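You operate a simulated robot arm through the tools that you are given. There is no shell and no other tool. Be economical: measure what you need, move in short steps, check, and stop when the job is done.

Carry out the task below with a simulated robot arm. There is one attempt and no reset: what you move stays moved.

Task
Change the press over to the orange die.
Fine: draw the slide out, stand the teal die in the free hole of the press die stand, seat the orange die and push the slide home.
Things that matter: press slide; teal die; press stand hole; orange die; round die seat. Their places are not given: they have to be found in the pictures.

The check looks at the end state, three seconds after you hand in, the way a careful person would. Anything else that was tipped, shoved, dropped, spilled or broken makes it a failure.

Robot
A 6-joint arm with a two-finger parallel gripper, fixed in place. Base frame: the origin is at the foot of the arm, x ahead of it, y to its left, z up. Units: m, degrees, N and s.
With the tool pointing down near the work surface it reaches from about 0.36 to 0.76 m from the base axis. Its first joint turns from -66.0 to 66.0 degrees. Payload 2.45 kg.
Tool frame: the origin (TCP) lies between the finger pads and is the grasp point; the fingertips stand 0.024 m ahead of it; z points along the fingers, y is the line along which they close. The gripper opens to 0.068 m. The fingers are 0.017 m wide and 0.01 m thick; the gripper's body (0.04 by 0.07 m) begins 0.041 m behind the TCP.
Orientation is told as [roll, pitch, yaw] about the base's x, y, z axes, in that order, counted from this pose: with the fingers straight down and closing along the base's y, the tool's x points along the base's -x, its y along +y and its z along -z.

Tools
- The arm moves only by the tool send_rows. Its arguments are lists of equal length, an entry for each row: "translation": the shift along the tool's x, y, z in units of 40 mm (1.0 is 40 mm), a list of three; "rotation": the turn, a rotation vector about the tool's x, y, z in units of 6 degrees (1.0 is 6 degrees), a list of three; "hand": the gripper command, from -1 (shut) to 1 (fully open), values between in proportion. In form: {"translation": [[x, y, z], ...], "rotation": [[ax, ay, az], ...], "hand": [hand, ...]}. A call has 1 to 8 rows; each row shifts and turns the commanded pose from where the row before left it, along the tool's axes as they then stand. A call with a number of a shift or a turn outside -1 to 1 is refused whole. Each row takes 0.2 s and may step no farther than 0.05 m and 8.6 degrees from the row before; otherwise, or with a gripper value out of range, the whole call is refused. A pose out of reach is approached as far as the arm can. The call stops where the force on the tool passes 80 N (or 10 N more than at its start, if that is more) or the arm is blocked; 0.2 s more then pass. The fingers move at their own pace (about 0.108 m/s each) and stop on an object; they squeeze with about 34 N. The grip force told is the motor's: it shows also when the fingers shut on nothing. Time passes only in rows, and 0.2 s behind the last, so rows that do not move let the fingers close. It gives the time, the measured TCP pose, the force on the tool (base axes), the opening and the grip force at its end, in the units of the frame above (readings bear some noise).
- Cameras (640 x 400 px; columns grow to the right, rows downward): "scene" is fixed at [0.1773, 0.4193, 1.4666]; the picture's right is [-0.67, -0.74, 0.00], its down [-0.41, 0.38, -0.83] and it looks along [0.61, -0.56, -0.56] (base axes); focal length 320 px, centre (320, 200). "wrist" rides on the gripper at [-0.032, 0, -0.039] in the tool frame; the picture's right is [0.00, -1.00, 0.00], its down [0.97, 0.00, -0.24] and it looks along [0.24, 0.00, 0.97] (tool axes); focal length 218 px, centre (320, 200).
- grab_frame(camera): a new picture of that camera. It takes no simulated time.
- measure_at(camera, pixels): for up to 12 pixels [column, row] of the newest picture of that camera ("zoom" is the newest enlarged one), the place [x, y, z] in the base frame of the surface seen there, good to about 0.003 m. It takes no simulated time.
- enlarge(camera, box): a new picture of the part [left, top, right, bottom] of that camera's present view, enlarged. It takes no simulated time.
- sign_off(): hands the job in; it is judged then, once.

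Work in short steps. Measure before you move; look again where a grasp or a placing could have gone wrong, and mend it. You have 80 turns and 46 pictures in all, those below and enlarged ones among them. Open the gripper and draw the arm clear of the work before you hand the job in, unless the task says otherwise; then end with one line.

The tools are called after "Call:" by a JSON object that holds its "fn" and its "kwargs". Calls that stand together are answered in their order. send_rows: Moves the arm, as the interface text tells. Its arguments: {"type":"object","properties":{"translation":{"type":"array","items":{"type":"array","items":{"type":"number"}}},"rotation":{"type":"array","items":{"type":"array","items":{"type":"number"}}},"hand":{"type":"array","items":{"type":"number"}}},"required":["translation","rotation","hand"]} The other tools are called the same way: grab_frame (camera) takes a picture; measure_at (camera, pixels) gives the place of the surface under pixels of a picture; enlarge (camera, box) takes an enlarged picture of a part of a camera's view; sign_off () hands the job in.

At the start:

```text
t: 0.0
eef_pos: [0.4281, -0.1559, 1.1009]
tcp_rot: [0.0, 0.0, 0.0]
ft_force: [-0.2, 0.5, 1.0]
finger_gap: 0.0683
gripper_force: 0.0
```

scene: 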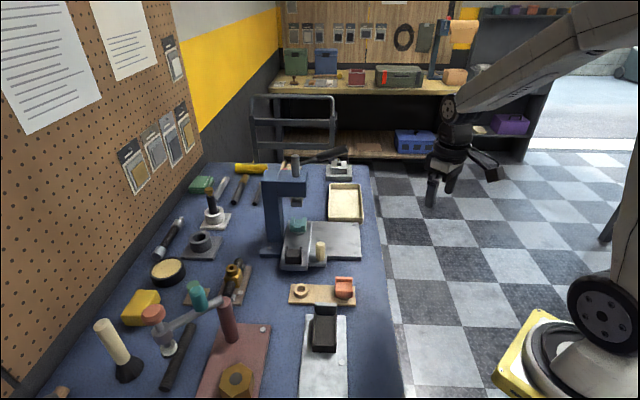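
wrist: 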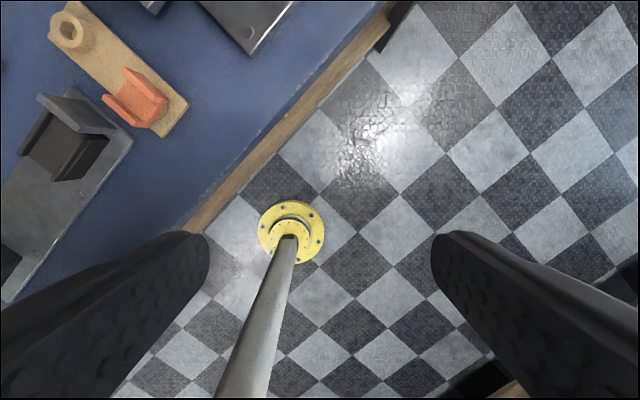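

The scene shows a blue press near (290,215) with a teal die at about (299,226), and a stand with an orange die near (325,292). I enlarge that area to see the details.

Call:
{"fn": "enlarge", "kwargs": {"camera": "scene", "box": [240, 140, 400, 240]}}

Call:
{"fn": "enlarge", "kwargs": {"camera": "scene", "box": [240, 210, 400, 310]}}

```text
4.00 times, centred on (320, 190) of scene
```

zoom: 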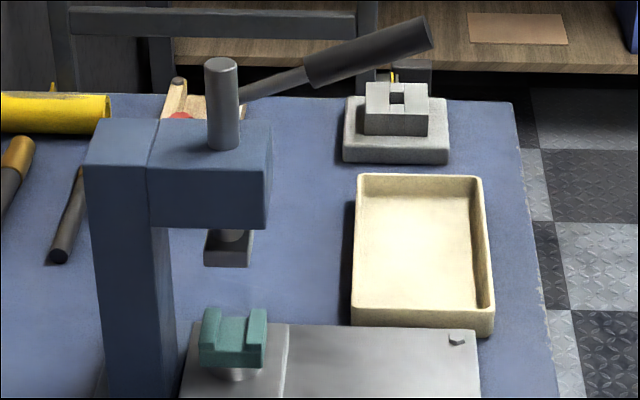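

```text
4.00 times, centred on (320, 260) of scene
```

zoom: 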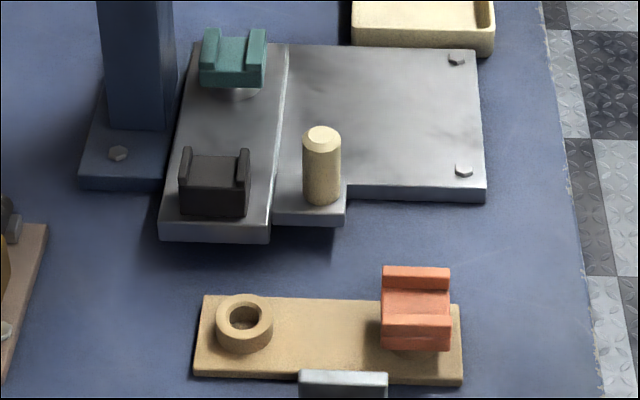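

The enlarged view shows the teal die under the ram, a black U-block, a cream post on a tab, and the stand with one empty ring and the orange die. I measure these.

Call:
{"fn": "measure_at", "kwargs": {"camera": "zoom", "pixels": [[232, 58], [240, 92], [215, 170], [322, 136], [310, 215], [420, 120], [218, 228], [245, 318], [330, 335], [415, 305], [415, 278], [230, 130]]}}

Call:
{"fn": "enlarge", "kwargs": {"camera": "scene", "box": [260, 210, 340, 260]}}

Call:
{"fn": "enlarge", "kwargs": {"camera": "scene", "box": [260, 250, 380, 325]}}

```text
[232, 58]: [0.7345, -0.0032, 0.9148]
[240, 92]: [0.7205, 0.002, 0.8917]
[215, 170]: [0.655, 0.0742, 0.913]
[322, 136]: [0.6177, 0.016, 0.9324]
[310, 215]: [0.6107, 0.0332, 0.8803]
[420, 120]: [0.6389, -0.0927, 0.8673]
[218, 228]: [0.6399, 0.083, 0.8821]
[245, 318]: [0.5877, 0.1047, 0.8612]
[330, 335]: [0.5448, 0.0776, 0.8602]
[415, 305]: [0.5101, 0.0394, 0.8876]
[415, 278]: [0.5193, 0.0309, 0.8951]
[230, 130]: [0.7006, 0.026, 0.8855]
```

```text
8.00 times, centred on (300, 235) of scene
```

zoom: 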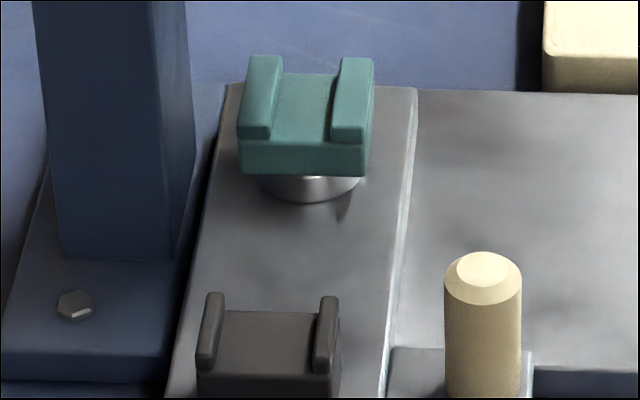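

```text
5.33 times, centred on (320, 288) of scene
```

zoom: 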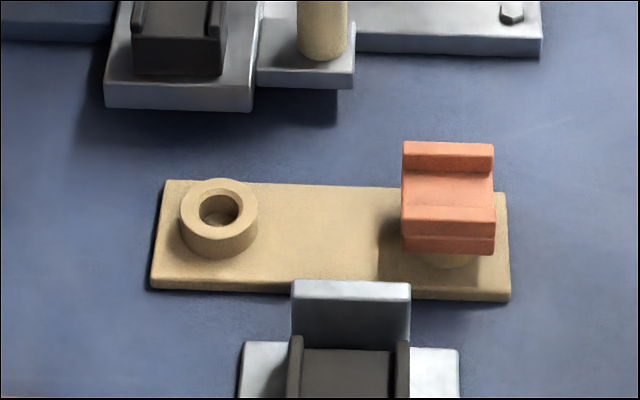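

I now measure the press frame's heights in the scene so I can move safely.

Call:
{"fn": "measure_at", "kwargs": {"camera": "scene", "pixels": [[295, 158], [340, 152], [272, 178], [298, 182], [296, 204], [304, 176], [299, 222], [268, 225], [275, 250], [325, 318], [225, 302], [292, 196]]}}

Call:
{"fn": "send_rows", "kwargs": {"translation": [[-0.7, 0.8, 0], [-0.7, 0.8, 0], [-0.7, 0.8, 0], [-0.7, 0.8, 0], [-0.7, 0.8, 0], [-0.0, 0.8, 0]], "rotation": [[0, 0, 0], [0, 0, 0], [0, 0, 0], [0, 0, 0], [0, 0, 0], [0, 0, 0]], "hand": [1, 1, 1, 1, 1, 1]}}

Call:
{"fn": "grab_frame", "kwargs": {"camera": "wrist"}}

```text
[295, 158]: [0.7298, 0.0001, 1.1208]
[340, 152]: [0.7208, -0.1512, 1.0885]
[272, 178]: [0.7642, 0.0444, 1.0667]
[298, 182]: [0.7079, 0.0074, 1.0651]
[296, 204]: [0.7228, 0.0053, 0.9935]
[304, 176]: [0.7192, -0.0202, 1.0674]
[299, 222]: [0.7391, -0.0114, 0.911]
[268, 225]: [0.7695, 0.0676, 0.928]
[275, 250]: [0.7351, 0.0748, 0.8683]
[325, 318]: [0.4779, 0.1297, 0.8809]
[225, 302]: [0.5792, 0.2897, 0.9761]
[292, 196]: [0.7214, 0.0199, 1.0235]
```

```text
t: 1.4
eef_pos: [0.5701, 0.0367, 1.101]
tcp_rot: [0.0, 0.0, 0.0]
ft_force: [0.1, -0.2, -0.1]
finger_gap: 0.068
gripper_force: 0.1
```

```text
39 pictures are left
```

wrist: 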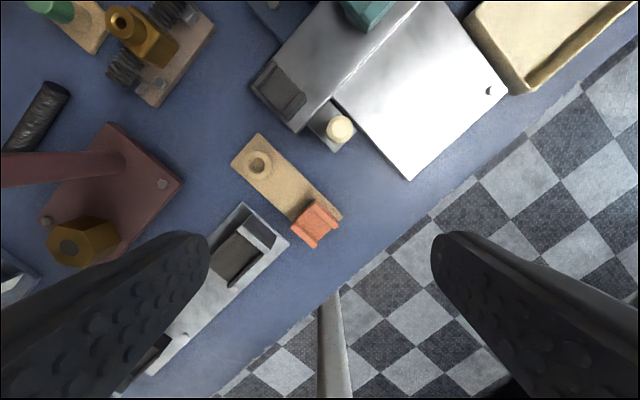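

I enlarge the press and stand in this top view for the angles and clearances.

Call:
{"fn": "enlarge", "kwargs": {"camera": "wrist", "box": [220, 0, 420, 125]}}

Call:
{"fn": "measure_at", "kwargs": {"camera": "zoom", "pixels": [[108, 266], [240, 412], [250, 405], [630, 10], [375, 370], [375, 330], [420, 460], [270, 310], [100, 290], [300, 380], [360, 310], [600, 560]]}}

Call:
{"fn": "measure_at", "kwargs": {"camera": "wrist", "pixels": [[255, 135], [232, 163], [341, 220], [315, 247], [258, 162], [246, 160], [270, 163], [316, 224], [243, 203], [290, 243], [215, 180], [340, 122]]}}

Call:
{"fn": "enlarge", "kwargs": {"camera": "wrist", "box": [220, 125, 380, 225]}}

```text
3.20 times, centred on (320, 62) of wrist
```

zoom: 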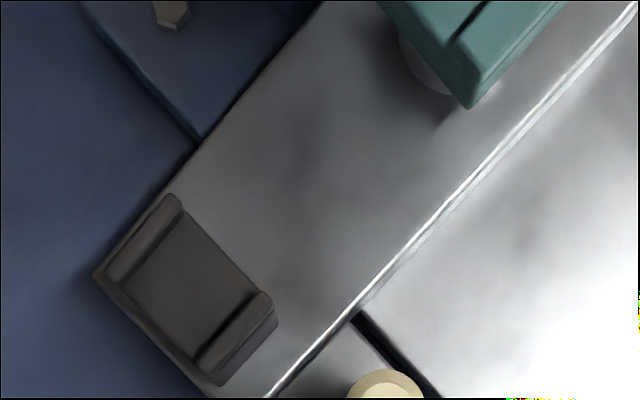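

```text
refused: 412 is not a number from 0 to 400
```

```text
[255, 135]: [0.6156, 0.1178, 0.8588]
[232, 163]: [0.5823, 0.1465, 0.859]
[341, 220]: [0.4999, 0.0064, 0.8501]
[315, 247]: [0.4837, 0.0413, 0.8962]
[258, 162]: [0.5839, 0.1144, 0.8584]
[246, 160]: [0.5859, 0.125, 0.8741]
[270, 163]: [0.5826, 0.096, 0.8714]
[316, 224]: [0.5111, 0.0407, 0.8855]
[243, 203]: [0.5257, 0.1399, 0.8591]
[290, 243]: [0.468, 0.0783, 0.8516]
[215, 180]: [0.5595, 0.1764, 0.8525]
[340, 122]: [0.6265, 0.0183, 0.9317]
```

```text
4.00 times, centred on (300, 175) of wrist
```

zoom: 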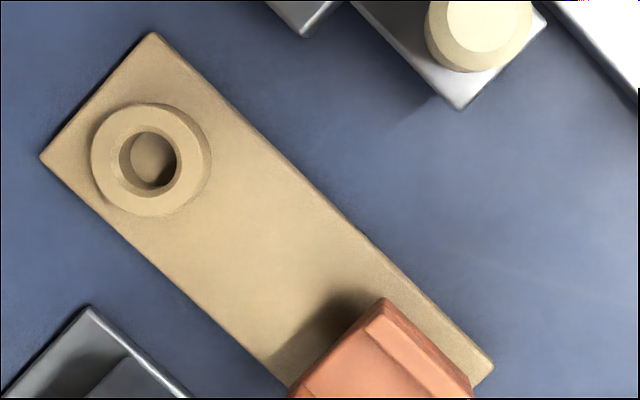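

Next I measure the slide's edges and underside in the wrist picture and take a closer scene view of its front.

Call:
{"fn": "measure_at", "kwargs": {"camera": "wrist", "pixels": [[252, 86], [295, 129], [303, 122], [405, 10], [330, 97], [315, 7], [275, 62], [284, 92], [335, 150], [318, 130], [333, 102], [365, 100]]}}

Call:
{"fn": "enlarge", "kwargs": {"camera": "scene", "box": [270, 235, 350, 285]}}

Call:
{"fn": "measure_at", "kwargs": {"camera": "zoom", "pixels": [[90, 230], [90, 255], [240, 255], [240, 230], [300, 200], [300, 215], [480, 215], [480, 190], [170, 120], [235, 110], [100, 120], [400, 100]]}}

```text
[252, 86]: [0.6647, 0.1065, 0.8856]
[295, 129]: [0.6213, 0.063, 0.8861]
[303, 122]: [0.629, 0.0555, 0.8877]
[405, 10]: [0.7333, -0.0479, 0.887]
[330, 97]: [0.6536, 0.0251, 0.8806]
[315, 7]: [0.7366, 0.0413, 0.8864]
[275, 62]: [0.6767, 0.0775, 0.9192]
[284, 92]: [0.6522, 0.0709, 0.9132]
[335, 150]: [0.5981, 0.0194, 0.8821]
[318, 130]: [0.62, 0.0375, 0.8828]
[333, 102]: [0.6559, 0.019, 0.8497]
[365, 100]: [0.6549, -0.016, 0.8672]
```

```text
8.00 times, centred on (310, 260) of scene
```

zoom: 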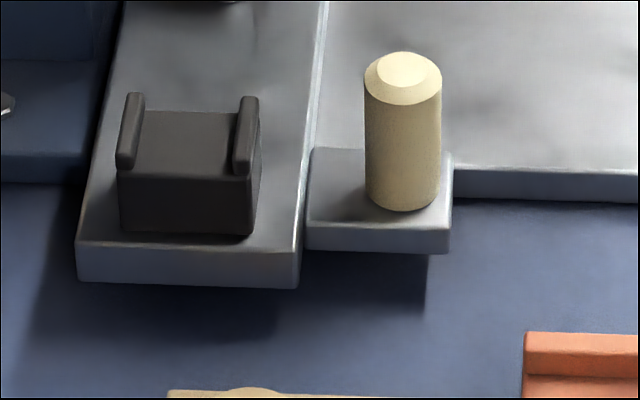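

```text
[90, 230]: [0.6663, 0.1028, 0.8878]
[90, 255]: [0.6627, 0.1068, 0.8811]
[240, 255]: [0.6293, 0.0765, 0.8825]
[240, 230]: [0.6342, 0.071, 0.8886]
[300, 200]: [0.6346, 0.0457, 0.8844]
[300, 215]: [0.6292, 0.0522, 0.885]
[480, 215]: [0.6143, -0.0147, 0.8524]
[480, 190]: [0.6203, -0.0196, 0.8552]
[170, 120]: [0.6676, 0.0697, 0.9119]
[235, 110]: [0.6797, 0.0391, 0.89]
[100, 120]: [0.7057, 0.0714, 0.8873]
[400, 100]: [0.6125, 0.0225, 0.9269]
```

Slide top is at z≈0.887 and its underside appears above the 0.873 ring, with the draw direction about (-0.707, 0.707). The slide would cover the free hole when drawn out, so I'll park teal, seat orange, push home, then stand teal. First I turn the hand by 45° to close along the draw direction at the cream post.

Call:
{"fn": "send_rows", "kwargs": {"translation": [[0, 0, 0], [0, 0, 0], [0, 0, 0], [0, 0, 0], [0, 0, 0], [0, 0, 0], [0, 0, 0], [0, 0, 0]], "rotation": [[0, 0, -0.9375], [0, 0, -0.9375], [0, 0, -0.9375], [0, 0, -0.9375], [0, 0, -0.9375], [0, 0, -0.9375], [0, 0, -0.9375], [0, 0, -0.9375]], "hand": [1, 1, 1, 1, 1, 1, 1, 1]}}

Call:
{"fn": "send_rows", "kwargs": {"translation": [[-0.28, -0.64, 0.6], [-0.28, -0.64, 0.6], [0, 0, 0.9]], "rotation": [[0, 0, 0], [0, 0, 0], [0, 0, 0]], "hand": [1, 1, 1]}}

Call:
{"fn": "grab_frame", "kwargs": {"camera": "wrist"}}

```text
t: 3.2
eef_pos: [0.5681, 0.0359, 1.1016]
tcp_rot: [-0.1, 0.0, 45.0]
ft_force: [0.7, 0.0, 0.1]
finger_gap: 0.0681
gripper_force: 0.0
```

```text
t: 4.0
eef_pos: [0.6216, 0.015, 1.0154]
tcp_rot: [0.0, 0.0, 44.9]
ft_force: [-0.5, -0.3, -1.9]
finger_gap: 0.068
gripper_force: 0.1
```

```text
35 pictures are left
```

wrist: 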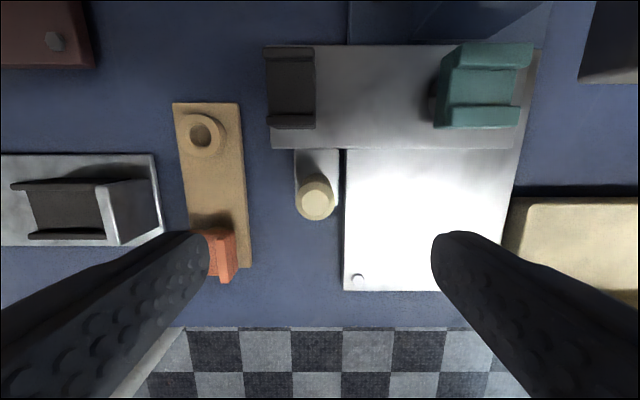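

The picture is now axis-aligned with the slide. I measure the post (316,195), teal die, ring and orange die.

Call:
{"fn": "measure_at", "kwargs": {"camera": "wrist", "pixels": [[316, 192], [306, 205], [334, 210], [452, 66], [530, 55], [445, 118], [515, 118], [480, 82], [200, 131], [190, 131], [214, 131], [228, 255]]}}

Call:
{"fn": "enlarge", "kwargs": {"camera": "wrist", "box": [400, 20, 560, 120]}}

```text
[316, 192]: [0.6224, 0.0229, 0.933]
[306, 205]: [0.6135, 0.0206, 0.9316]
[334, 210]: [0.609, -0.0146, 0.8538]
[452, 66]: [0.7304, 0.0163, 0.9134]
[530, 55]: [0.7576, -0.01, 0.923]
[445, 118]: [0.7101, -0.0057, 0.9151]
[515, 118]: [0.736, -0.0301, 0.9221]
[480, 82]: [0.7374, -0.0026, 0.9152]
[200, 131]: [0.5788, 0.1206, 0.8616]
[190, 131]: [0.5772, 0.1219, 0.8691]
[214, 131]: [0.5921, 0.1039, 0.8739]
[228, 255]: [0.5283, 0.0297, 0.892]
```

```text
4.00 times, centred on (480, 70) of wrist
```

zoom: 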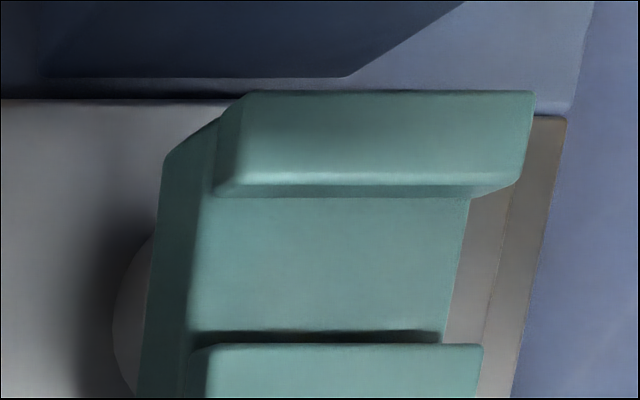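

Post centre is about (0.622, 0.022), top 0.933. I align and lower over it.

Call:
{"fn": "send_rows", "kwargs": {"translation": [[-0.125, 0.12, 0.8], [0, 0, 0.9], [0, 0, 0.8]], "rotation": [[0, 0, 0], [0, 0, 0], [0, 0, 0]], "hand": [1, 1, 1]}}

Call:
{"fn": "send_rows", "kwargs": {"translation": [[0, 0, 0], [0, 0, 0], [0, 0, 0]], "rotation": [[0, 0, 0], [0, 0, 0], [0, 0, 0]], "hand": [-0.3, -1, -1]}}

```text
t: 4.8
eef_pos: [0.6195, 0.0244, 0.9166]
tcp_rot: [-0.1, 0.0, 45.0]
ft_force: [0.0, -0.1, -0.6]
finger_gap: 0.0682
gripper_force: 0.1
```

```text
t: 5.6
eef_pos: [0.6213, 0.0205, 0.9186]
tcp_rot: [-0.3, -0.2, 44.9]
ft_force: [28.3, -30.1, -17.8]
finger_gap: 0.0239
gripper_force: 40.4
```

The post is gripped (24 mm). I pull along the draw direction in small steps.

Call:
{"fn": "send_rows", "kwargs": {"translation": [[0, 0.25, 0], [0, 0.25, 0]], "rotation": [[0, 0, 0], [0, 0, 0]], "hand": [-1, -1]}}

```text
t: 6.0
eef_pos: [0.621, 0.0202, 0.9182]
tcp_rot: [-1.1, -0.6, 44.8]
ft_force: [13.9, -13.0, -13.6]
finger_gap: 0.0244
gripper_force: 39.8
stopped in row 2: the force on the tool passed its limit (the readings are from after the stop); the commanded pose is now the measured one
```

The pull met over 80 N without moving. I look closer before trying more.

Call:
{"fn": "enlarge", "kwargs": {"camera": "scene", "box": [260, 215, 356, 275]}}

Call:
{"fn": "grab_frame", "kwargs": {"camera": "wrist"}}

```text
6.67 times, centred on (308, 245) of scene
```

zoom: 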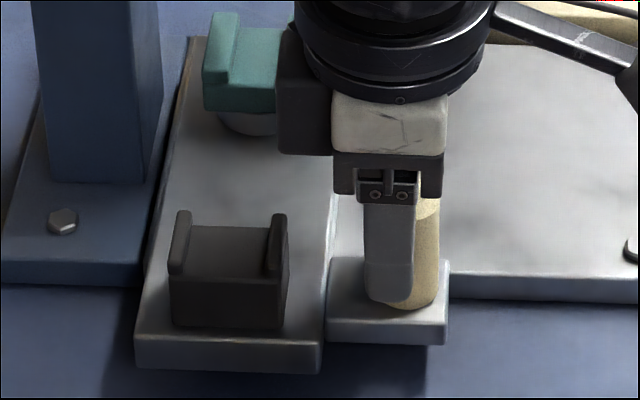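

```text
32 pictures are left
```

wrist: 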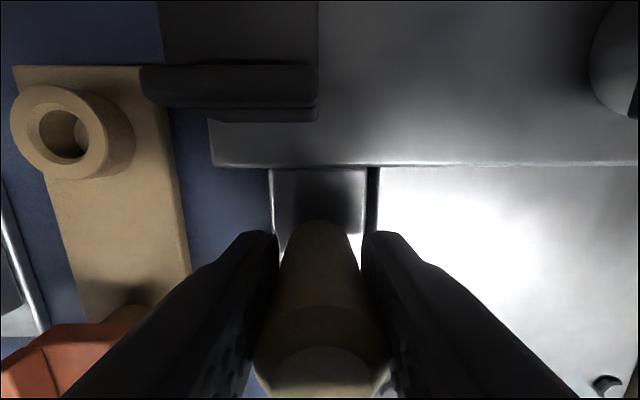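

The slide does not go along its length; the open support plate lies on the robot's side, so it may draw out across, along tool +x. I test that with a small pull.

Call:
{"fn": "send_rows", "kwargs": {"translation": [[0.15, 0, 0], [0.2, 0, 0]], "rotation": [[0, 0, 0], [0, 0, 0]], "hand": [-1, -1]}}

```text
t: 6.6
eef_pos: [0.6102, 0.0094, 0.9175]
tcp_rot: [-1.1, -0.5, 44.6]
ft_force: [24.0, -22.6, -26.4]
finger_gap: 0.0241
gripper_force: 40.0
```

The tool moved about 15 mm; I check whether the slide came with it.

Call:
{"fn": "grab_frame", "kwargs": {"camera": "wrist"}}

```text
31 pictures are left
```

wrist: 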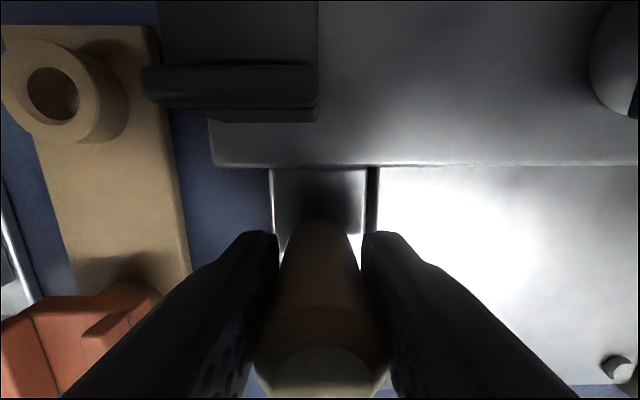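

The slide moved with the post (its position in the grip is unchanged while the stand shifted). I keep drawing along tool +x.

Call:
{"fn": "send_rows", "kwargs": {"translation": [[0.3, -0.05, 0], [0.3, 0, 0], [0.3, 0, 0], [0.3, 0, 0]], "rotation": [[0, 0, 0], [0, 0, 0], [0, 0, 0], [0, 0, 0]], "hand": [-1, -1, -1, -1]}}

Call:
{"fn": "grab_frame", "kwargs": {"camera": "scene"}}

```text
t: 7.6
eef_pos: [0.5764, -0.0254, 0.918]
tcp_rot: [-0.9, -0.5, 44.8]
ft_force: [17.4, -15.3, -31.2]
finger_gap: 0.0242
gripper_force: 40.2
```

```text
30 pictures are left
```

scene: 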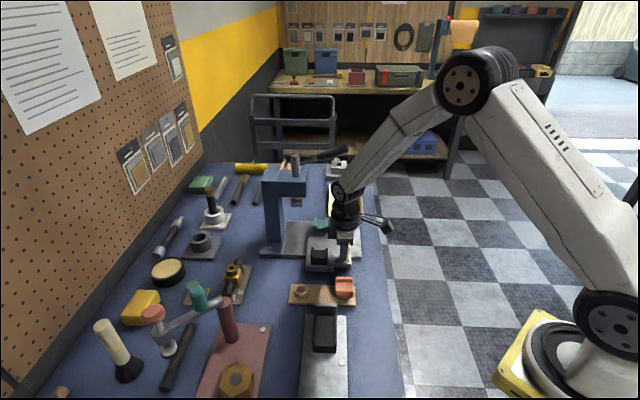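

Travel so far is 64 mm and the slide follows. I continue the draw until about 105 mm or a stop.

Call:
{"fn": "send_rows", "kwargs": {"translation": [[0.25, -0.03, 0], [0.25, 0, 0], [0.25, 0, 0], [0.2, 0, 0]], "rotation": [[0, 0, 0], [0, 0, 0], [0, 0, 0], [0, 0, 0]], "hand": [-1, -1, -1, -1]}}

Call:
{"fn": "enlarge", "kwargs": {"camera": "scene", "box": [240, 150, 400, 310]}}

```text
t: 8.6
eef_pos: [0.552, -0.0494, 0.9187]
tcp_rot: [-0.9, -0.5, 44.9]
ft_force: [8.5, 9.6, -24.8]
finger_gap: 0.0243
gripper_force: 40.2
```

```text
2.50 times, centred on (320, 230) of scene
```

zoom: 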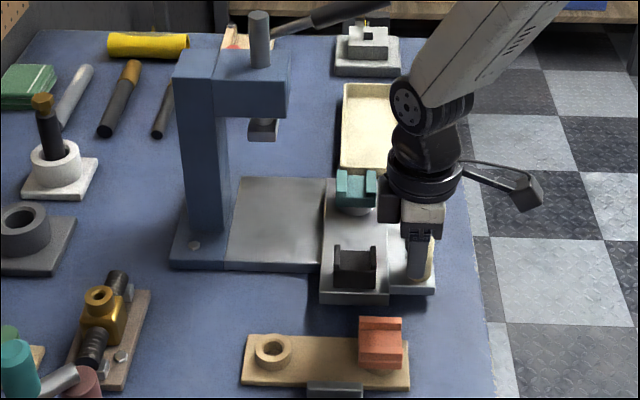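

The slide is out about 98 mm and teal is clear of the head. I release the post, rise, and view the teal die from above.

Call:
{"fn": "send_rows", "kwargs": {"translation": [[0, 0, 0], [0, 0, 0], [0, 0, 0], [0, 0, -0.9], [0, 0, -0.9], [0, 0, -0.9]], "rotation": [[0, 0, 0], [0, 0, 0], [0, 0, 0], [0, 0, 0], [0.1, 0.05, 0], [0.05, 0.03, 0]], "hand": [0, 1, 1, 1, 1, 1]}}

Call:
{"fn": "send_rows", "kwargs": {"translation": [[-0.2, -0.9, 0], [-0.2, -0.8, 0]], "rotation": [[0, 0, 0], [0, 0, 0]], "hand": [1, 1]}}

Call:
{"fn": "grab_frame", "kwargs": {"camera": "wrist"}}

```text
t: 10.0
eef_pos: [0.5495, -0.0516, 1.0263]
tcp_rot: [-1.9, 0.0, 44.6]
ft_force: [-0.3, 0.6, -0.7]
finger_gap: 0.068
gripper_force: 0.0
```

```text
t: 10.6
eef_pos: [0.6097, -0.0888, 1.0282]
tcp_rot: [-1.9, 0.0, 44.7]
ft_force: [0.4, 0.2, -0.3]
finger_gap: 0.0679
gripper_force: 0.0
```

```text
28 pictures are left
```

wrist: 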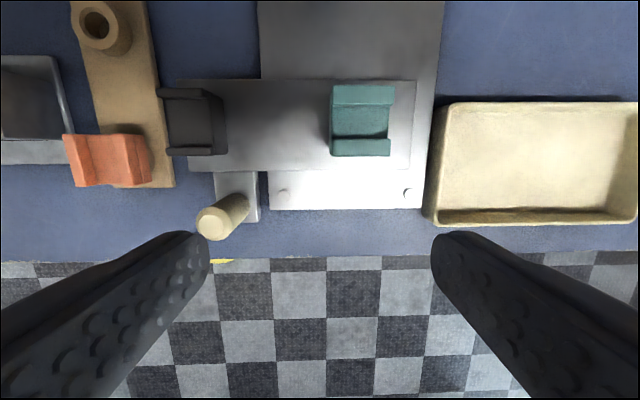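

The tool has about 1.9° of roll to undo. Teal's channel runs along the slide; I measure its corners and the orange die too.

Call:
{"fn": "measure_at", "kwargs": {"camera": "wrist", "pixels": [[333, 88], [394, 88], [332, 150], [390, 150], [362, 122], [362, 94], [362, 148], [66, 140], [150, 180], [110, 160], [100, 27], [232, 215]]}}

Call:
{"fn": "enlarge", "kwargs": {"camera": "wrist", "box": [290, 60, 450, 180]}}

Call:
{"fn": "enlarge", "kwargs": {"camera": "scene", "box": [310, 205, 374, 245]}}

```text
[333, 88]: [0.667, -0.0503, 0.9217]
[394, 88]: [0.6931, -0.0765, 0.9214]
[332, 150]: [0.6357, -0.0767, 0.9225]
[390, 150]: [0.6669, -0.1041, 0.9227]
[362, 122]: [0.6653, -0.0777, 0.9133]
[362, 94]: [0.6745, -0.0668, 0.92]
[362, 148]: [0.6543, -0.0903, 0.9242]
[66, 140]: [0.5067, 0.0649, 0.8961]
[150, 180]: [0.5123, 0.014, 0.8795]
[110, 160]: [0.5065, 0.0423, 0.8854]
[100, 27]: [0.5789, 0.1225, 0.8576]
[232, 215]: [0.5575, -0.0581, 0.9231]
```

```text
3.33 times, centred on (370, 120) of wrist
```

zoom: 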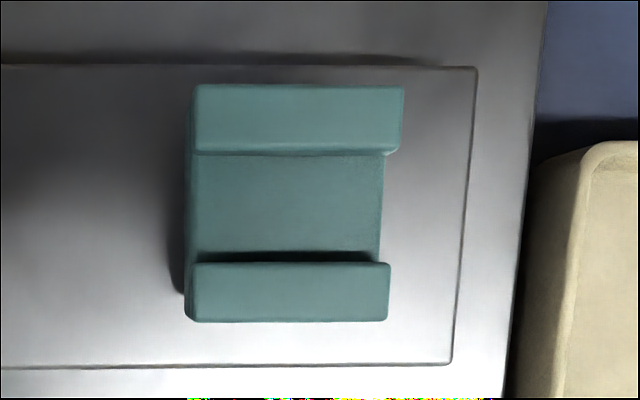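

```text
10.00 times, centred on (342, 225) of scene
```

zoom: 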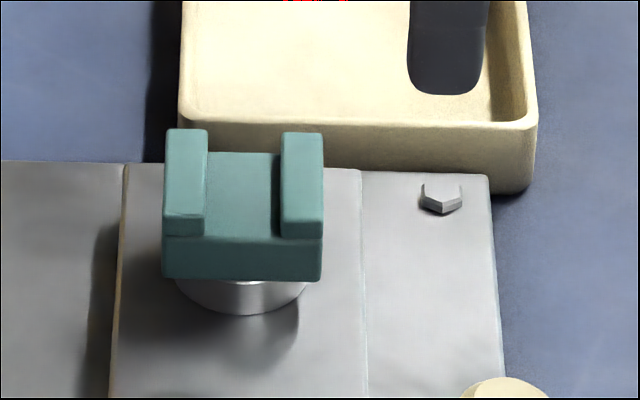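

Teal centre is (0.666, -0.077), lip top 0.922, 37 mm wide along the closing line. I level the tool, move above, and descend to grip with the tips just below the die's body.

Call:
{"fn": "send_rows", "kwargs": {"translation": [[-0.6, -0.39, 0], [-0.6, -0.39, 0], [0, 0, 0.7], [0, 0, 0.7]], "rotation": [[-0.112, -0.112, 0], [-0.112, -0.112, 0], [0, 0, 0], [0, 0, 0]], "hand": [1, 1, 1, 1]}}

Call:
{"fn": "grab_frame", "kwargs": {"camera": "scene"}}

Call:
{"fn": "grab_frame", "kwargs": {"camera": "wrist"}}

```text
t: 11.6
eef_pos: [0.6655, -0.0761, 0.9726]
tcp_rot: [-0.6, -1.6, 44.8]
ft_force: [-1.3, 0.5, 0.8]
finger_gap: 0.0681
gripper_force: 0.1
```

```text
25 pictures are left
```

scene: 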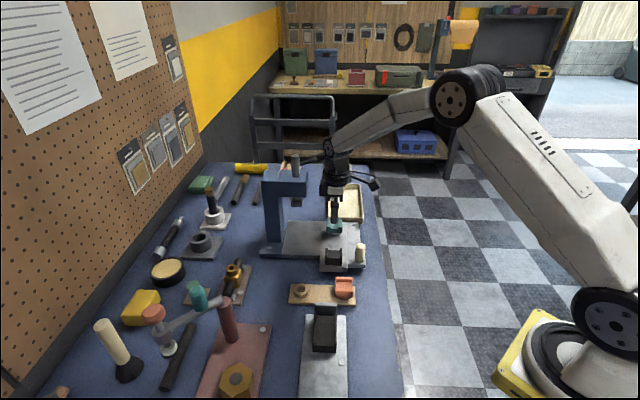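

```text
24 pictures are left
```

wrist: 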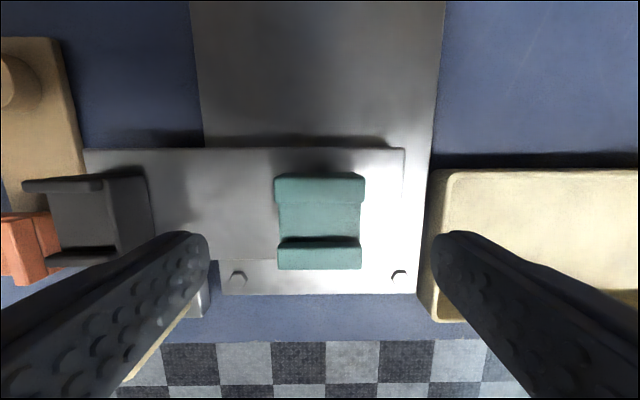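

The rotation readings are tool-based (roll = −x, pitch = y), so I correct the tilt accordingly. I check the tray's edge near the right finger before descending with a narrower opening.

Call:
{"fn": "measure_at", "kwargs": {"camera": "wrist", "pixels": [[440, 180], [437, 225], [425, 310], [278, 190], [361, 190], [280, 255], [360, 255]]}}

Call:
{"fn": "send_rows", "kwargs": {"translation": [[0, 0, 0], [0, 0, 0]], "rotation": [[-0.1, 0.267, 0], [0, 0, 0]], "hand": [0.5, 0.5]}}

```text
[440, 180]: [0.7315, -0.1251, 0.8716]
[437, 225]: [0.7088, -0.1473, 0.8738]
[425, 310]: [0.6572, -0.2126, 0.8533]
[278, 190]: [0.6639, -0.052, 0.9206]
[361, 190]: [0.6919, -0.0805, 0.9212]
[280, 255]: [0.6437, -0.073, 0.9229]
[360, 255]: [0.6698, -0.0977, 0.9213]
```

```text
t: 12.2
eef_pos: [0.6657, -0.0741, 0.9724]
tcp_rot: [-0.1, 0.3, 44.8]
ft_force: [-0.5, 0.7, 0.3]
finger_gap: 0.051
gripper_force: 0.0
```

The tray rim is low (0.873). I nudge and lower to z≈0.9215, then close.

Call:
{"fn": "send_rows", "kwargs": {"translation": [[0, -0.06, 0.65], [0, 0, 0.62], [0, 0, 0], [0, 0, 0], [0, 0, 0]], "rotation": [[0, 0, 0], [0, 0, 0], [0, 0, 0], [0, 0, 0], [0, 0, 0]], "hand": [0.5, 0.5, 0.5, -1, -1]}}

```text
t: 13.4
eef_pos: [0.6675, -0.0755, 0.9223]
tcp_rot: [0.1, 0.2, 44.8]
ft_force: [-3.2, 3.7, 2.1]
finger_gap: 0.0397
gripper_force: 34.2
```

Gripped at 39.7 mm. I lift slowly and look.

Call:
{"fn": "send_rows", "kwargs": {"translation": [[0, 0, -0.3], [0, 0, -0.4], [0, 0, -0.7], [0, 0, -0.8], [0, 0, 0]], "rotation": [[0, 0, 0], [0, 0, 0], [0, 0, 0], [0, 0, 0], [0, 0, 0]], "hand": [-1, -1, -1, -1, -1]}}

Call:
{"fn": "enlarge", "kwargs": {"camera": "scene", "box": [280, 150, 408, 270]}}

```text
t: 14.6
eef_pos: [0.6689, -0.0767, 1.0096]
tcp_rot: [0.1, 0.2, 44.8]
ft_force: [-0.7, 0.0, -0.9]
finger_gap: 0.0399
gripper_force: 33.9
```

```text
3.33 times, centred on (344, 210) of scene
```

zoom: 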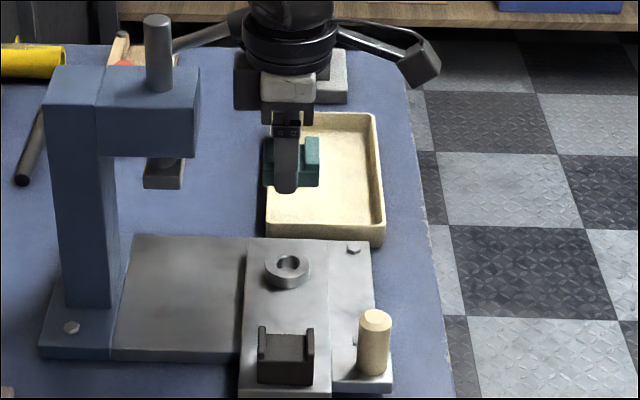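

Teal is lifted and the seat ring is visible at (288,268). I measure the seat and get a good view of the stand ring.

Call:
{"fn": "measure_at", "kwargs": {"camera": "zoom", "pixels": [[268, 264], [307, 264], [288, 256], [287, 275], [289, 264], [270, 280], [293, 345]]}}

Call:
{"fn": "enlarge", "kwargs": {"camera": "scene", "box": [280, 270, 360, 320]}}

Call:
{"fn": "measure_at", "kwargs": {"camera": "zoom", "pixels": [[134, 172], [200, 172], [166, 154], [166, 192], [168, 172], [126, 175], [209, 175], [168, 148], [168, 200], [175, 182], [510, 120], [510, 200]]}}

```text
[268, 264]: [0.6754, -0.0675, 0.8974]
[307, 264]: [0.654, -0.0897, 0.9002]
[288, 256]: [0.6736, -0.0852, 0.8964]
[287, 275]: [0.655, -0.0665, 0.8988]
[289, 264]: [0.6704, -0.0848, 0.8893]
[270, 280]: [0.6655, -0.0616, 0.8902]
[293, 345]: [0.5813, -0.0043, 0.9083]
```

```text
8.00 times, centred on (320, 295) of scene
```

zoom: 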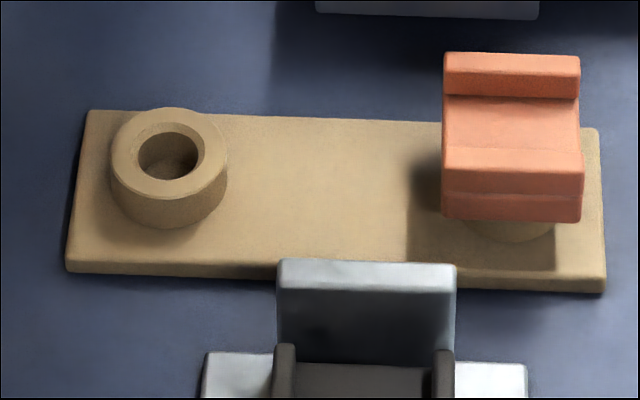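

```text
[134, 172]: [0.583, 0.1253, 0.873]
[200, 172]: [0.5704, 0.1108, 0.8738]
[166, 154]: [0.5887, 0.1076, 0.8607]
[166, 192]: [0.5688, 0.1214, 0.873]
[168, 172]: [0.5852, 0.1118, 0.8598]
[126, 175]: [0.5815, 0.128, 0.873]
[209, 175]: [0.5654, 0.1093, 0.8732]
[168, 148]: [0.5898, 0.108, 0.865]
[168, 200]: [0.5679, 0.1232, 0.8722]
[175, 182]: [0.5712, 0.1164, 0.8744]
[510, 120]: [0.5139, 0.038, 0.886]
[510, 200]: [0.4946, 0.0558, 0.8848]
```

Seat centre ≈ (0.6645, -0.077); stand ring centre ≈ (0.581, 0.1135), top 0.873. I carry teal over the ring at z≈1.01.

Call:
{"fn": "send_rows", "kwargs": {"translation": [[-0.36, 0.98, 0], [-0.36, 0.98, 0], [-0.36, 0.98, 0], [-0.36, 0.98, 0], [-0.36, 0.98, 0]], "rotation": [[0, 0, 0], [0, 0, 0], [0, 0, 0], [0, 0, 0], [0, 0, 0]], "hand": [-1, -1, -1, -1, -1]}}

Call:
{"fn": "send_rows", "kwargs": {"translation": [[0, 0, 0], [0, 0, 0], [0, 0, 0], [0, 0, 0], [0, 0, 0], [0, 0, 0], [0, 0, 0], [0, 0, 0]], "rotation": [[0, 0, 1], [0, 0, 1], [0, 0, 1], [0, 0, 1], [0, 0, 1], [0, 0, 1], [0, 0, 1], [0, 0, 1]], "hand": [-1, -1, -1, -1, -1, -1, -1, -1]}}

Call:
{"fn": "send_rows", "kwargs": {"translation": [[0, 0, 0], [0, 0, 0], [0, 0, 0], [0, 0, 0], [0, 0, 0], [0, 0, 0], [0, 0, 0], [0, 0, 0]], "rotation": [[0, 0, 1], [0, 0, 1], [0, 0, 1], [0, 0, 1], [0, 0, 1], [0, 0, 1], [0, 0, 0.96], [0, 0, 0]], "hand": [-1, -1, -1, -1, -1, -1, -1, -1]}}

Call:
{"fn": "grab_frame", "kwargs": {"camera": "wrist"}}

```text
t: 15.8
eef_pos: [0.5799, 0.1134, 1.0114]
tcp_rot: [-0.1, 0.2, 44.7]
ft_force: [-0.3, 0.8, -1.1]
finger_gap: 0.0396
gripper_force: 34.0
```

```text
t: 17.6
eef_pos: [0.5802, 0.1137, 1.0108]
tcp_rot: [-0.1, 0.2, -3.3]
ft_force: [0.1, -0.9, -0.4]
finger_gap: 0.0398
gripper_force: 33.7
```

```text
t: 19.4
eef_pos: [0.5808, 0.1137, 1.0102]
tcp_rot: [-0.2, 0.1, -45.0]
ft_force: [0.7, -0.3, -0.8]
finger_gap: 0.0395
gripper_force: 34.0
```

```text
21 pictures are left
```

wrist: 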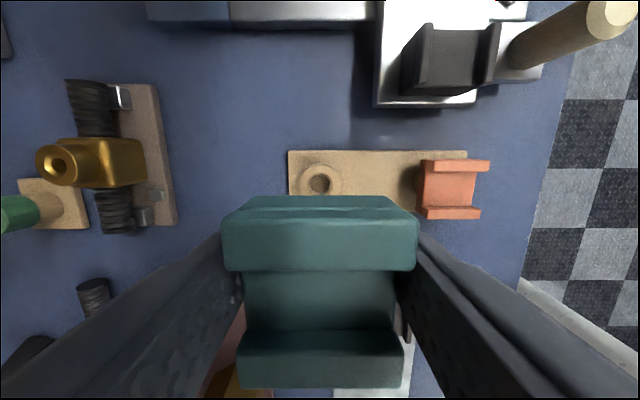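

The ring is at (319,180), laterally centred. I enlarge and measure it for the fore-aft offset.

Call:
{"fn": "enlarge", "kwargs": {"camera": "wrist", "box": [280, 145, 360, 195]}}

Call:
{"fn": "measure_at", "kwargs": {"camera": "zoom", "pixels": [[180, 280], [450, 280], [310, 150], [230, 280], [400, 280], [310, 210], [310, 280], [310, 350], [310, 380]]}}

```text
8.00 times, centred on (320, 170) of wrist
```

zoom: 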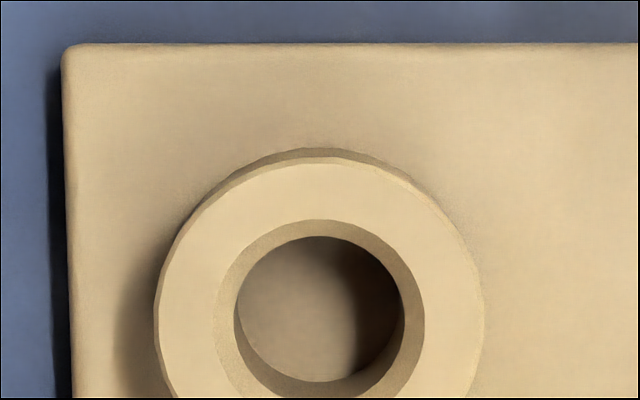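

```text
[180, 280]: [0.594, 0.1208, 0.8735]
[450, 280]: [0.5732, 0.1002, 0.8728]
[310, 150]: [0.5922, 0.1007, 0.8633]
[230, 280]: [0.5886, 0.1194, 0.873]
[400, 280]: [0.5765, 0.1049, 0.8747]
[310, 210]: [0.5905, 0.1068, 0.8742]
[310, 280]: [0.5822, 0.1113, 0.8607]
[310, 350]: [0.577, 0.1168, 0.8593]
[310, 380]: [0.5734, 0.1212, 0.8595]
```

The ring is under the TCP within 1 mm. I check how the die sits relative to the TCP in the grip.

Call:
{"fn": "measure_at", "kwargs": {"camera": "wrist", "pixels": [[230, 215], [412, 215], [320, 200], [245, 383], [398, 383], [320, 385], [320, 265], [320, 335], [320, 300]]}}

```text
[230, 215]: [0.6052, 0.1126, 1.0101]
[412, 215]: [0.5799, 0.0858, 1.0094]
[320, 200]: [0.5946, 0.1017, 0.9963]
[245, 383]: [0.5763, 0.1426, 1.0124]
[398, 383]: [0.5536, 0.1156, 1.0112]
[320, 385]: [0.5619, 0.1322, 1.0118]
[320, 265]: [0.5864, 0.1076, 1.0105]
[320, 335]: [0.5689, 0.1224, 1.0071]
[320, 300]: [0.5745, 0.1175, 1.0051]
```

The die sits ~2 mm toward tool +x, so I offset by −2.6 mm and lower to just above peg entry, then gently down.

Call:
{"fn": "send_rows", "kwargs": {"translation": [[-0.065, 0, 0.8], [0, 0, 0.8], [0, 0, 0.7], [0, 0, 0.1], [0, 0, 0]], "rotation": [[0, 0, 0], [0, 0, 0], [0, 0, 0], [0, 0, 0], [0, 0, 0]], "hand": [-1, -1, -1, -1, -1]}}

Call:
{"fn": "enlarge", "kwargs": {"camera": "scene", "box": [270, 240, 366, 300]}}

```text
t: 20.6
eef_pos: [0.5811, 0.1116, 0.914]
tcp_rot: [-0.2, 0.0, -45.0]
ft_force: [-0.3, -0.3, -0.4]
finger_gap: 0.0395
gripper_force: 33.8
```

```text
6.67 times, centred on (318, 270) of scene
```

zoom: 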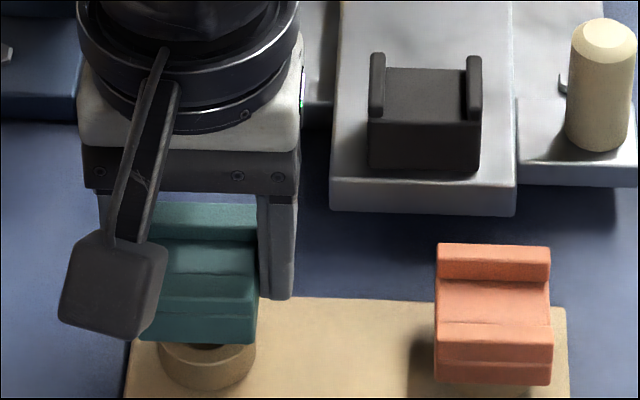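

Teal hangs over the ring with the peg at its mouth and no contact force. I lower gently the last ~15 mm.

Call:
{"fn": "send_rows", "kwargs": {"translation": [[0, 0, 0.1], [0, 0, 0.1], [0, 0, 0.1], [0, 0, 0.08]], "rotation": [[0, 0, 0], [0, 0, 0], [0, 0, 0], [0, 0, 0]], "hand": [-1, -1, -1, -1]}}

```text
t: 21.6
eef_pos: [0.5808, 0.1105, 0.8989]
tcp_rot: [-0.1, 0.0, -45.0]
ft_force: [-0.5, -1.8, -0.3]
finger_gap: 0.0396
gripper_force: 34.4
```

It entered freely to within about 1 mm of seated. I go down a hair and open.

Call:
{"fn": "send_rows", "kwargs": {"translation": [[0, 0, 0.03], [0, 0, 0], [0, 0, 0], [0, 0, 0], [0, 0, -0.5], [0, 0, -0.9], [0, 0, -0.9], [0, 0, 0]], "rotation": [[0, 0, 0], [0, 0, 0], [0, 0, 0], [0, 0, 0], [0, 0, 0], [0, 0, 0], [0, 0, 0], [0, 0, 0]], "hand": [-1, -1, 0.5, 0.5, 0.5, 0.5, 0.5, 0.5]}}

Call:
{"fn": "grab_frame", "kwargs": {"camera": "wrist"}}

```text
t: 23.4
eef_pos: [0.5809, 0.1106, 0.9909]
tcp_rot: [-0.1, 0.1, -44.9]
ft_force: [0.1, 0.4, -0.2]
finger_gap: 0.051
gripper_force: 0.1
```

```text
18 pictures are left
```

wrist: 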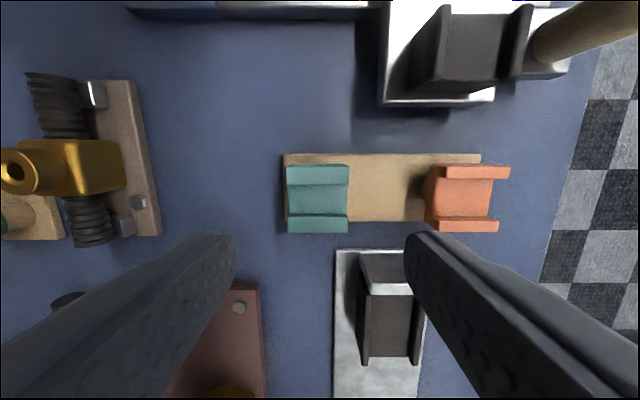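

Teal stands level in the stand. I measure orange's corners and the nearby silver bracket's height.

Call:
{"fn": "measure_at", "kwargs": {"camera": "wrist", "pixels": [[449, 170], [507, 170], [442, 225], [496, 225], [465, 192], [290, 170], [346, 170], [290, 226], [345, 226], [385, 254], [385, 290], [318, 198]]}}

```text
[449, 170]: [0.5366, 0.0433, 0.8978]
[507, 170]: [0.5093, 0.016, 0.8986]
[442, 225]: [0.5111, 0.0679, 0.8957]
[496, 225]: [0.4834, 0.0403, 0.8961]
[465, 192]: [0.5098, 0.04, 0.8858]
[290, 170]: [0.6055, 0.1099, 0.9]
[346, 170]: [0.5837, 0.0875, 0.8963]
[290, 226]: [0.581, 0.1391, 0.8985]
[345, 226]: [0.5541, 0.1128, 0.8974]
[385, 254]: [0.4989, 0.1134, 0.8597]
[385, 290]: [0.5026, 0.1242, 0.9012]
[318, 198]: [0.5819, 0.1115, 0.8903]
```

Teal's lips are level at 0.898 (seated). Orange's centre is (0.510, 0.042), lip top ≈0.897; I move above it.

Call:
{"fn": "send_rows", "kwargs": {"translation": [[0.01, -0.82, 0], [0.01, -0.82, 0], [0.01, -0.82, 0.4], [0, 0, 0.5]], "rotation": [[0, 0, 0], [0, 0, 0], [0, 0, 0], [0, 0, 0]], "hand": [0.5, 0.5, 0.5, 0.5]}}

Call:
{"fn": "grab_frame", "kwargs": {"camera": "wrist"}}

```text
t: 24.4
eef_pos: [0.5104, 0.0422, 0.9546]
tcp_rot: [-0.2, 0.1, -45.0]
ft_force: [-0.5, -0.5, -0.4]
finger_gap: 0.051
gripper_force: 0.0
```

```text
17 pictures are left
```

wrist: 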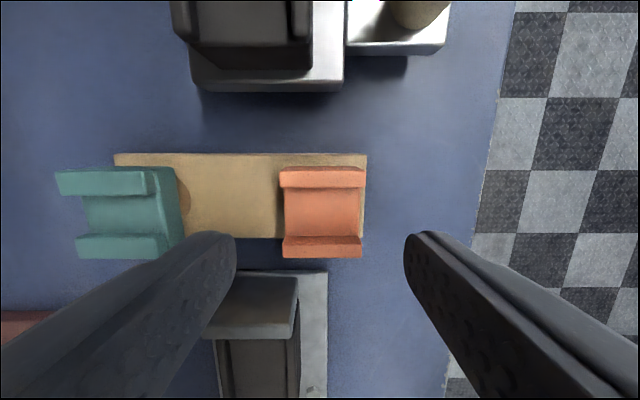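

Orange is centred between the fingers. I lower to z≈0.898 and close.

Call:
{"fn": "send_rows", "kwargs": {"translation": [[0, 0, 0.7], [0, 0, 0.7], [0, 0, 0], [0, 0, 0], [0, 0, 0]], "rotation": [[0, 0, 0], [0, 0, 0], [0, 0, 0], [0, 0, 0], [0, 0, 0]], "hand": [0.5, 0.5, 0.5, -1, -1]}}

```text
t: 25.6
eef_pos: [0.5104, 0.0429, 0.9003]
tcp_rot: [-0.4, 0.2, -45.0]
ft_force: [-7.2, -15.7, 2.2]
finger_gap: 0.0392
gripper_force: 33.9
```

Gripped at 39 mm. I lift slowly.

Call:
{"fn": "send_rows", "kwargs": {"translation": [[0, 0, -0.3], [0, 0, -0.4], [0, 0, -0.9], [0, 0, -0.9], [0, 0, -0.4], [0, 0, 0]], "rotation": [[0, 0, 0], [0, 0, 0], [0, 0, 0], [0, 0, 0], [0, 0, 0], [0, 0, 0]], "hand": [-1, -1, -1, -1, -1, -1]}}

Call:
{"fn": "grab_frame", "kwargs": {"camera": "wrist"}}

```text
t: 27.0
eef_pos: [0.5125, 0.0429, 1.0156]
tcp_rot: [-0.2, 0.1, -44.9]
ft_force: [0.8, -0.1, -0.8]
finger_gap: 0.0392
gripper_force: 34.0
```

```text
16 pictures are left
```

wrist: 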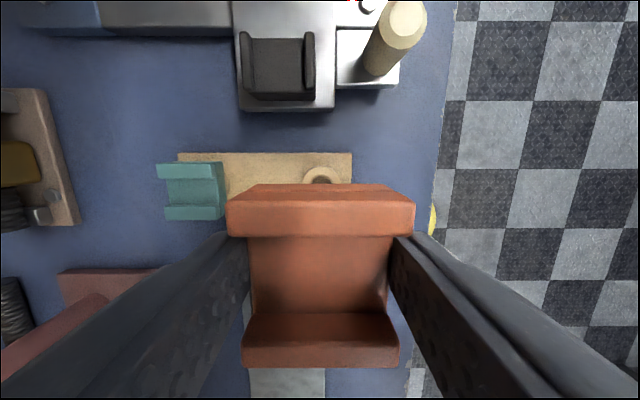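

Orange is held. I check its offset from the TCP, then carry it toward the seat and turn the hand back to 45°.

Call:
{"fn": "measure_at", "kwargs": {"camera": "wrist", "pixels": [[234, 202], [409, 202], [247, 363], [393, 363], [320, 235], [320, 318]]}}

Call:
{"fn": "send_rows", "kwargs": {"translation": [[-0.96, 0.11, 0], [-0.96, 0.11, 0], [-0.96, 0.11, 0], [-0.96, 0.11, 0], [-0.96, 0.11, 0]], "rotation": [[0, 0, 0], [0, 0, 0], [0, 0, 0], [0, 0, 0], [0, 0, 0]], "hand": [-1, -1, -1, -1, -1]}}

Call:
{"fn": "send_rows", "kwargs": {"translation": [[0, 0, 0], [0, 0, 0], [0, 0, 0], [0, 0, 0], [0, 0, 0], [0, 0, 0], [0, 0, 0], [0, 0, 0]], "rotation": [[0, 0, -1], [0, 0, -1], [0, 0, -1], [0, 0, -1], [0, 0, -1], [0, 0, -1], [0, 0, -1], [0, 0, -1]], "hand": [-1, -1, -1, -1, -1, -1, -1, -1]}}

Call:
{"fn": "send_rows", "kwargs": {"translation": [[0, 0, 0], [0, 0, 0], [0, 0, 0], [0, 0, 0], [0, 0, 0], [0, 0, 0], [0, 0, 0], [0, 0, 0]], "rotation": [[0, 0, -1], [0, 0, -1], [0, 0, -1], [0, 0, -1], [0, 0, -1], [0, 0, -1], [0, 0, -1], [0, 0, 0]], "hand": [-1, -1, -1, -1, -1, -1, -1, -1]}}

Call:
{"fn": "grab_frame", "kwargs": {"camera": "wrist"}}

```text
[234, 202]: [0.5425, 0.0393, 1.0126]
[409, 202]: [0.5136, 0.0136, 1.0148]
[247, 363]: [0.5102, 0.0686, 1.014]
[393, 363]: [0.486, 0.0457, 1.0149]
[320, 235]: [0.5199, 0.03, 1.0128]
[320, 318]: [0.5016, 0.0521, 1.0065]
```

```text
t: 28.2
eef_pos: [0.6656, -0.0794, 1.0142]
tcp_rot: [-0.2, 0.0, -45.1]
ft_force: [-0.3, 0.1, -0.2]
finger_gap: 0.0392
gripper_force: 33.8
```

```text
t: 30.0
eef_pos: [0.6633, -0.0788, 1.0141]
tcp_rot: [0.0, 0.2, 3.2]
ft_force: [-0.5, -0.5, -0.9]
finger_gap: 0.0396
gripper_force: 34.0
```

```text
t: 31.8
eef_pos: [0.6632, -0.0773, 1.0138]
tcp_rot: [0.1, 0.3, 45.1]
ft_force: [-0.6, 0.3, -0.4]
finger_gap: 0.039
gripper_force: 34.4
```

```text
15 pictures are left
```

wrist: 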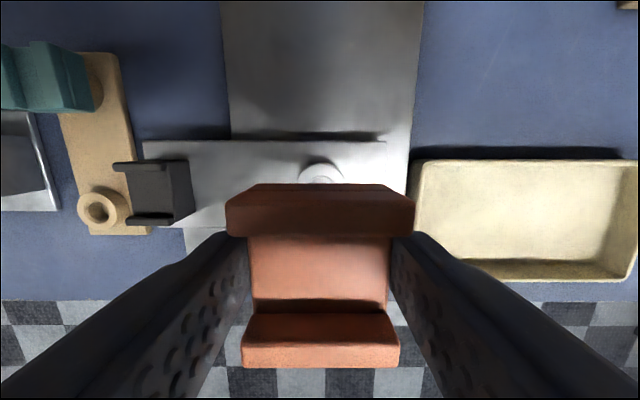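

The seat ring peeks out at (320,170) behind the die. I enlarge to fix its centre.

Call:
{"fn": "enlarge", "kwargs": {"camera": "wrist", "box": [280, 145, 360, 195]}}

Call:
{"fn": "measure_at", "kwargs": {"camera": "zoom", "pixels": [[180, 230], [470, 230], [320, 150], [320, 200], [320, 250], [230, 280], [410, 280]]}}

```text
8.00 times, centred on (320, 170) of wrist
```

zoom: 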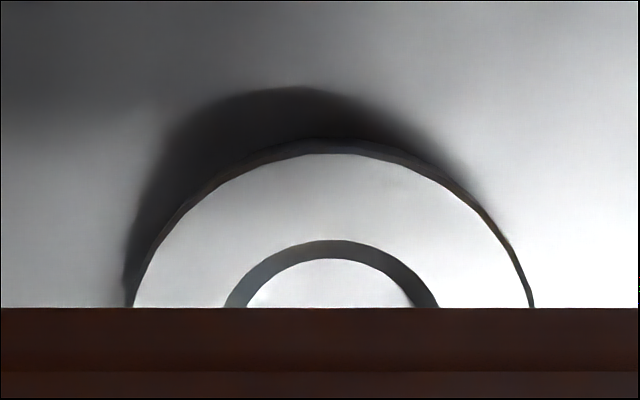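

```text
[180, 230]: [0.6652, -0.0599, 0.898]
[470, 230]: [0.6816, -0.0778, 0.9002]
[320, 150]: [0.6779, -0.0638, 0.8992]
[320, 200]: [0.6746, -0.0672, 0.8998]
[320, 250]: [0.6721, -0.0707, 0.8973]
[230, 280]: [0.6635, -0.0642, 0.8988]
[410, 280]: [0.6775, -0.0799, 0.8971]
```

The seat centre works out ~1 mm from the TCP, matching the die's offset to within 1 mm. I lower to just above entry with a tiny correction.

Call:
{"fn": "send_rows", "kwargs": {"translation": [[0, -0.02, 0.8], [0, 0, 0.8], [0, 0, 0.2], [0, 0, 0]], "rotation": [[0, 0, 0], [0, 0, 0], [0, 0, 0], [0, 0, 0]], "hand": [-1, -1, -1, -1]}}

Call:
{"fn": "send_rows", "kwargs": {"translation": [[0, 0, 0.1], [0, 0, 0.1], [0, 0, 0.1], [0, 0, 0]], "rotation": [[0, 0, 0], [0, 0, 0], [0, 0, 0], [0, 0, 0]], "hand": [-1, -1, -1, -1]}}

```text
t: 32.8
eef_pos: [0.6634, -0.0797, 0.943]
tcp_rot: [-0.1, 0.1, 45.1]
ft_force: [0.3, 0.5, -0.2]
finger_gap: 0.0392
gripper_force: 33.8
```

```text
t: 33.8
eef_pos: [0.6646, -0.0775, 0.9333]
tcp_rot: [-0.2, -0.2, 45.1]
ft_force: [-2.5, 3.7, 24.4]
finger_gap: 0.0392
gripper_force: 34.4
```

Contact (24 N) at z 0.933, about 8 mm above seated, so the peg is on the rim. I back off and look.

Call:
{"fn": "send_rows", "kwargs": {"translation": [[0, 0, -0.08], [0, 0, 0]], "rotation": [[0, 0, 0], [0, 0, 0]], "hand": [-1, -1]}}

Call:
{"fn": "enlarge", "kwargs": {"camera": "scene", "box": [305, 200, 369, 240]}}

Call:
{"fn": "enlarge", "kwargs": {"camera": "wrist", "box": [200, 120, 440, 270]}}

```text
t: 34.4
eef_pos: [0.6633, -0.0775, 0.933]
tcp_rot: [0.1, 0.2, 45.0]
ft_force: [16.9, 4.9, -15.4]
finger_gap: 0.0393
gripper_force: 33.9
```

```text
10.00 times, centred on (337, 220) of scene
```

zoom: 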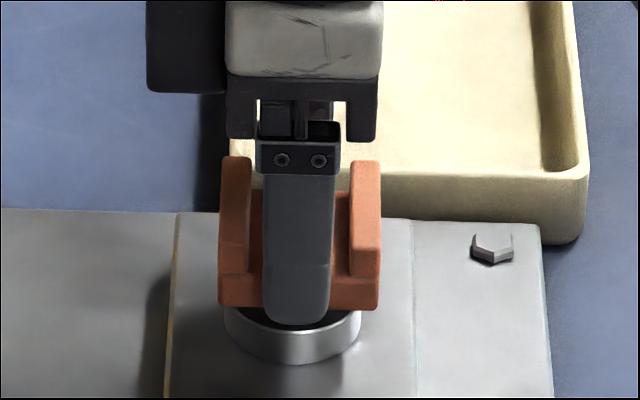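

```text
2.67 times, centred on (320, 195) of wrist
```

zoom: 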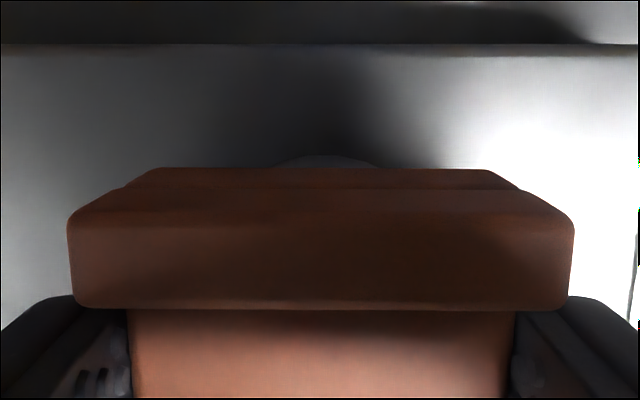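

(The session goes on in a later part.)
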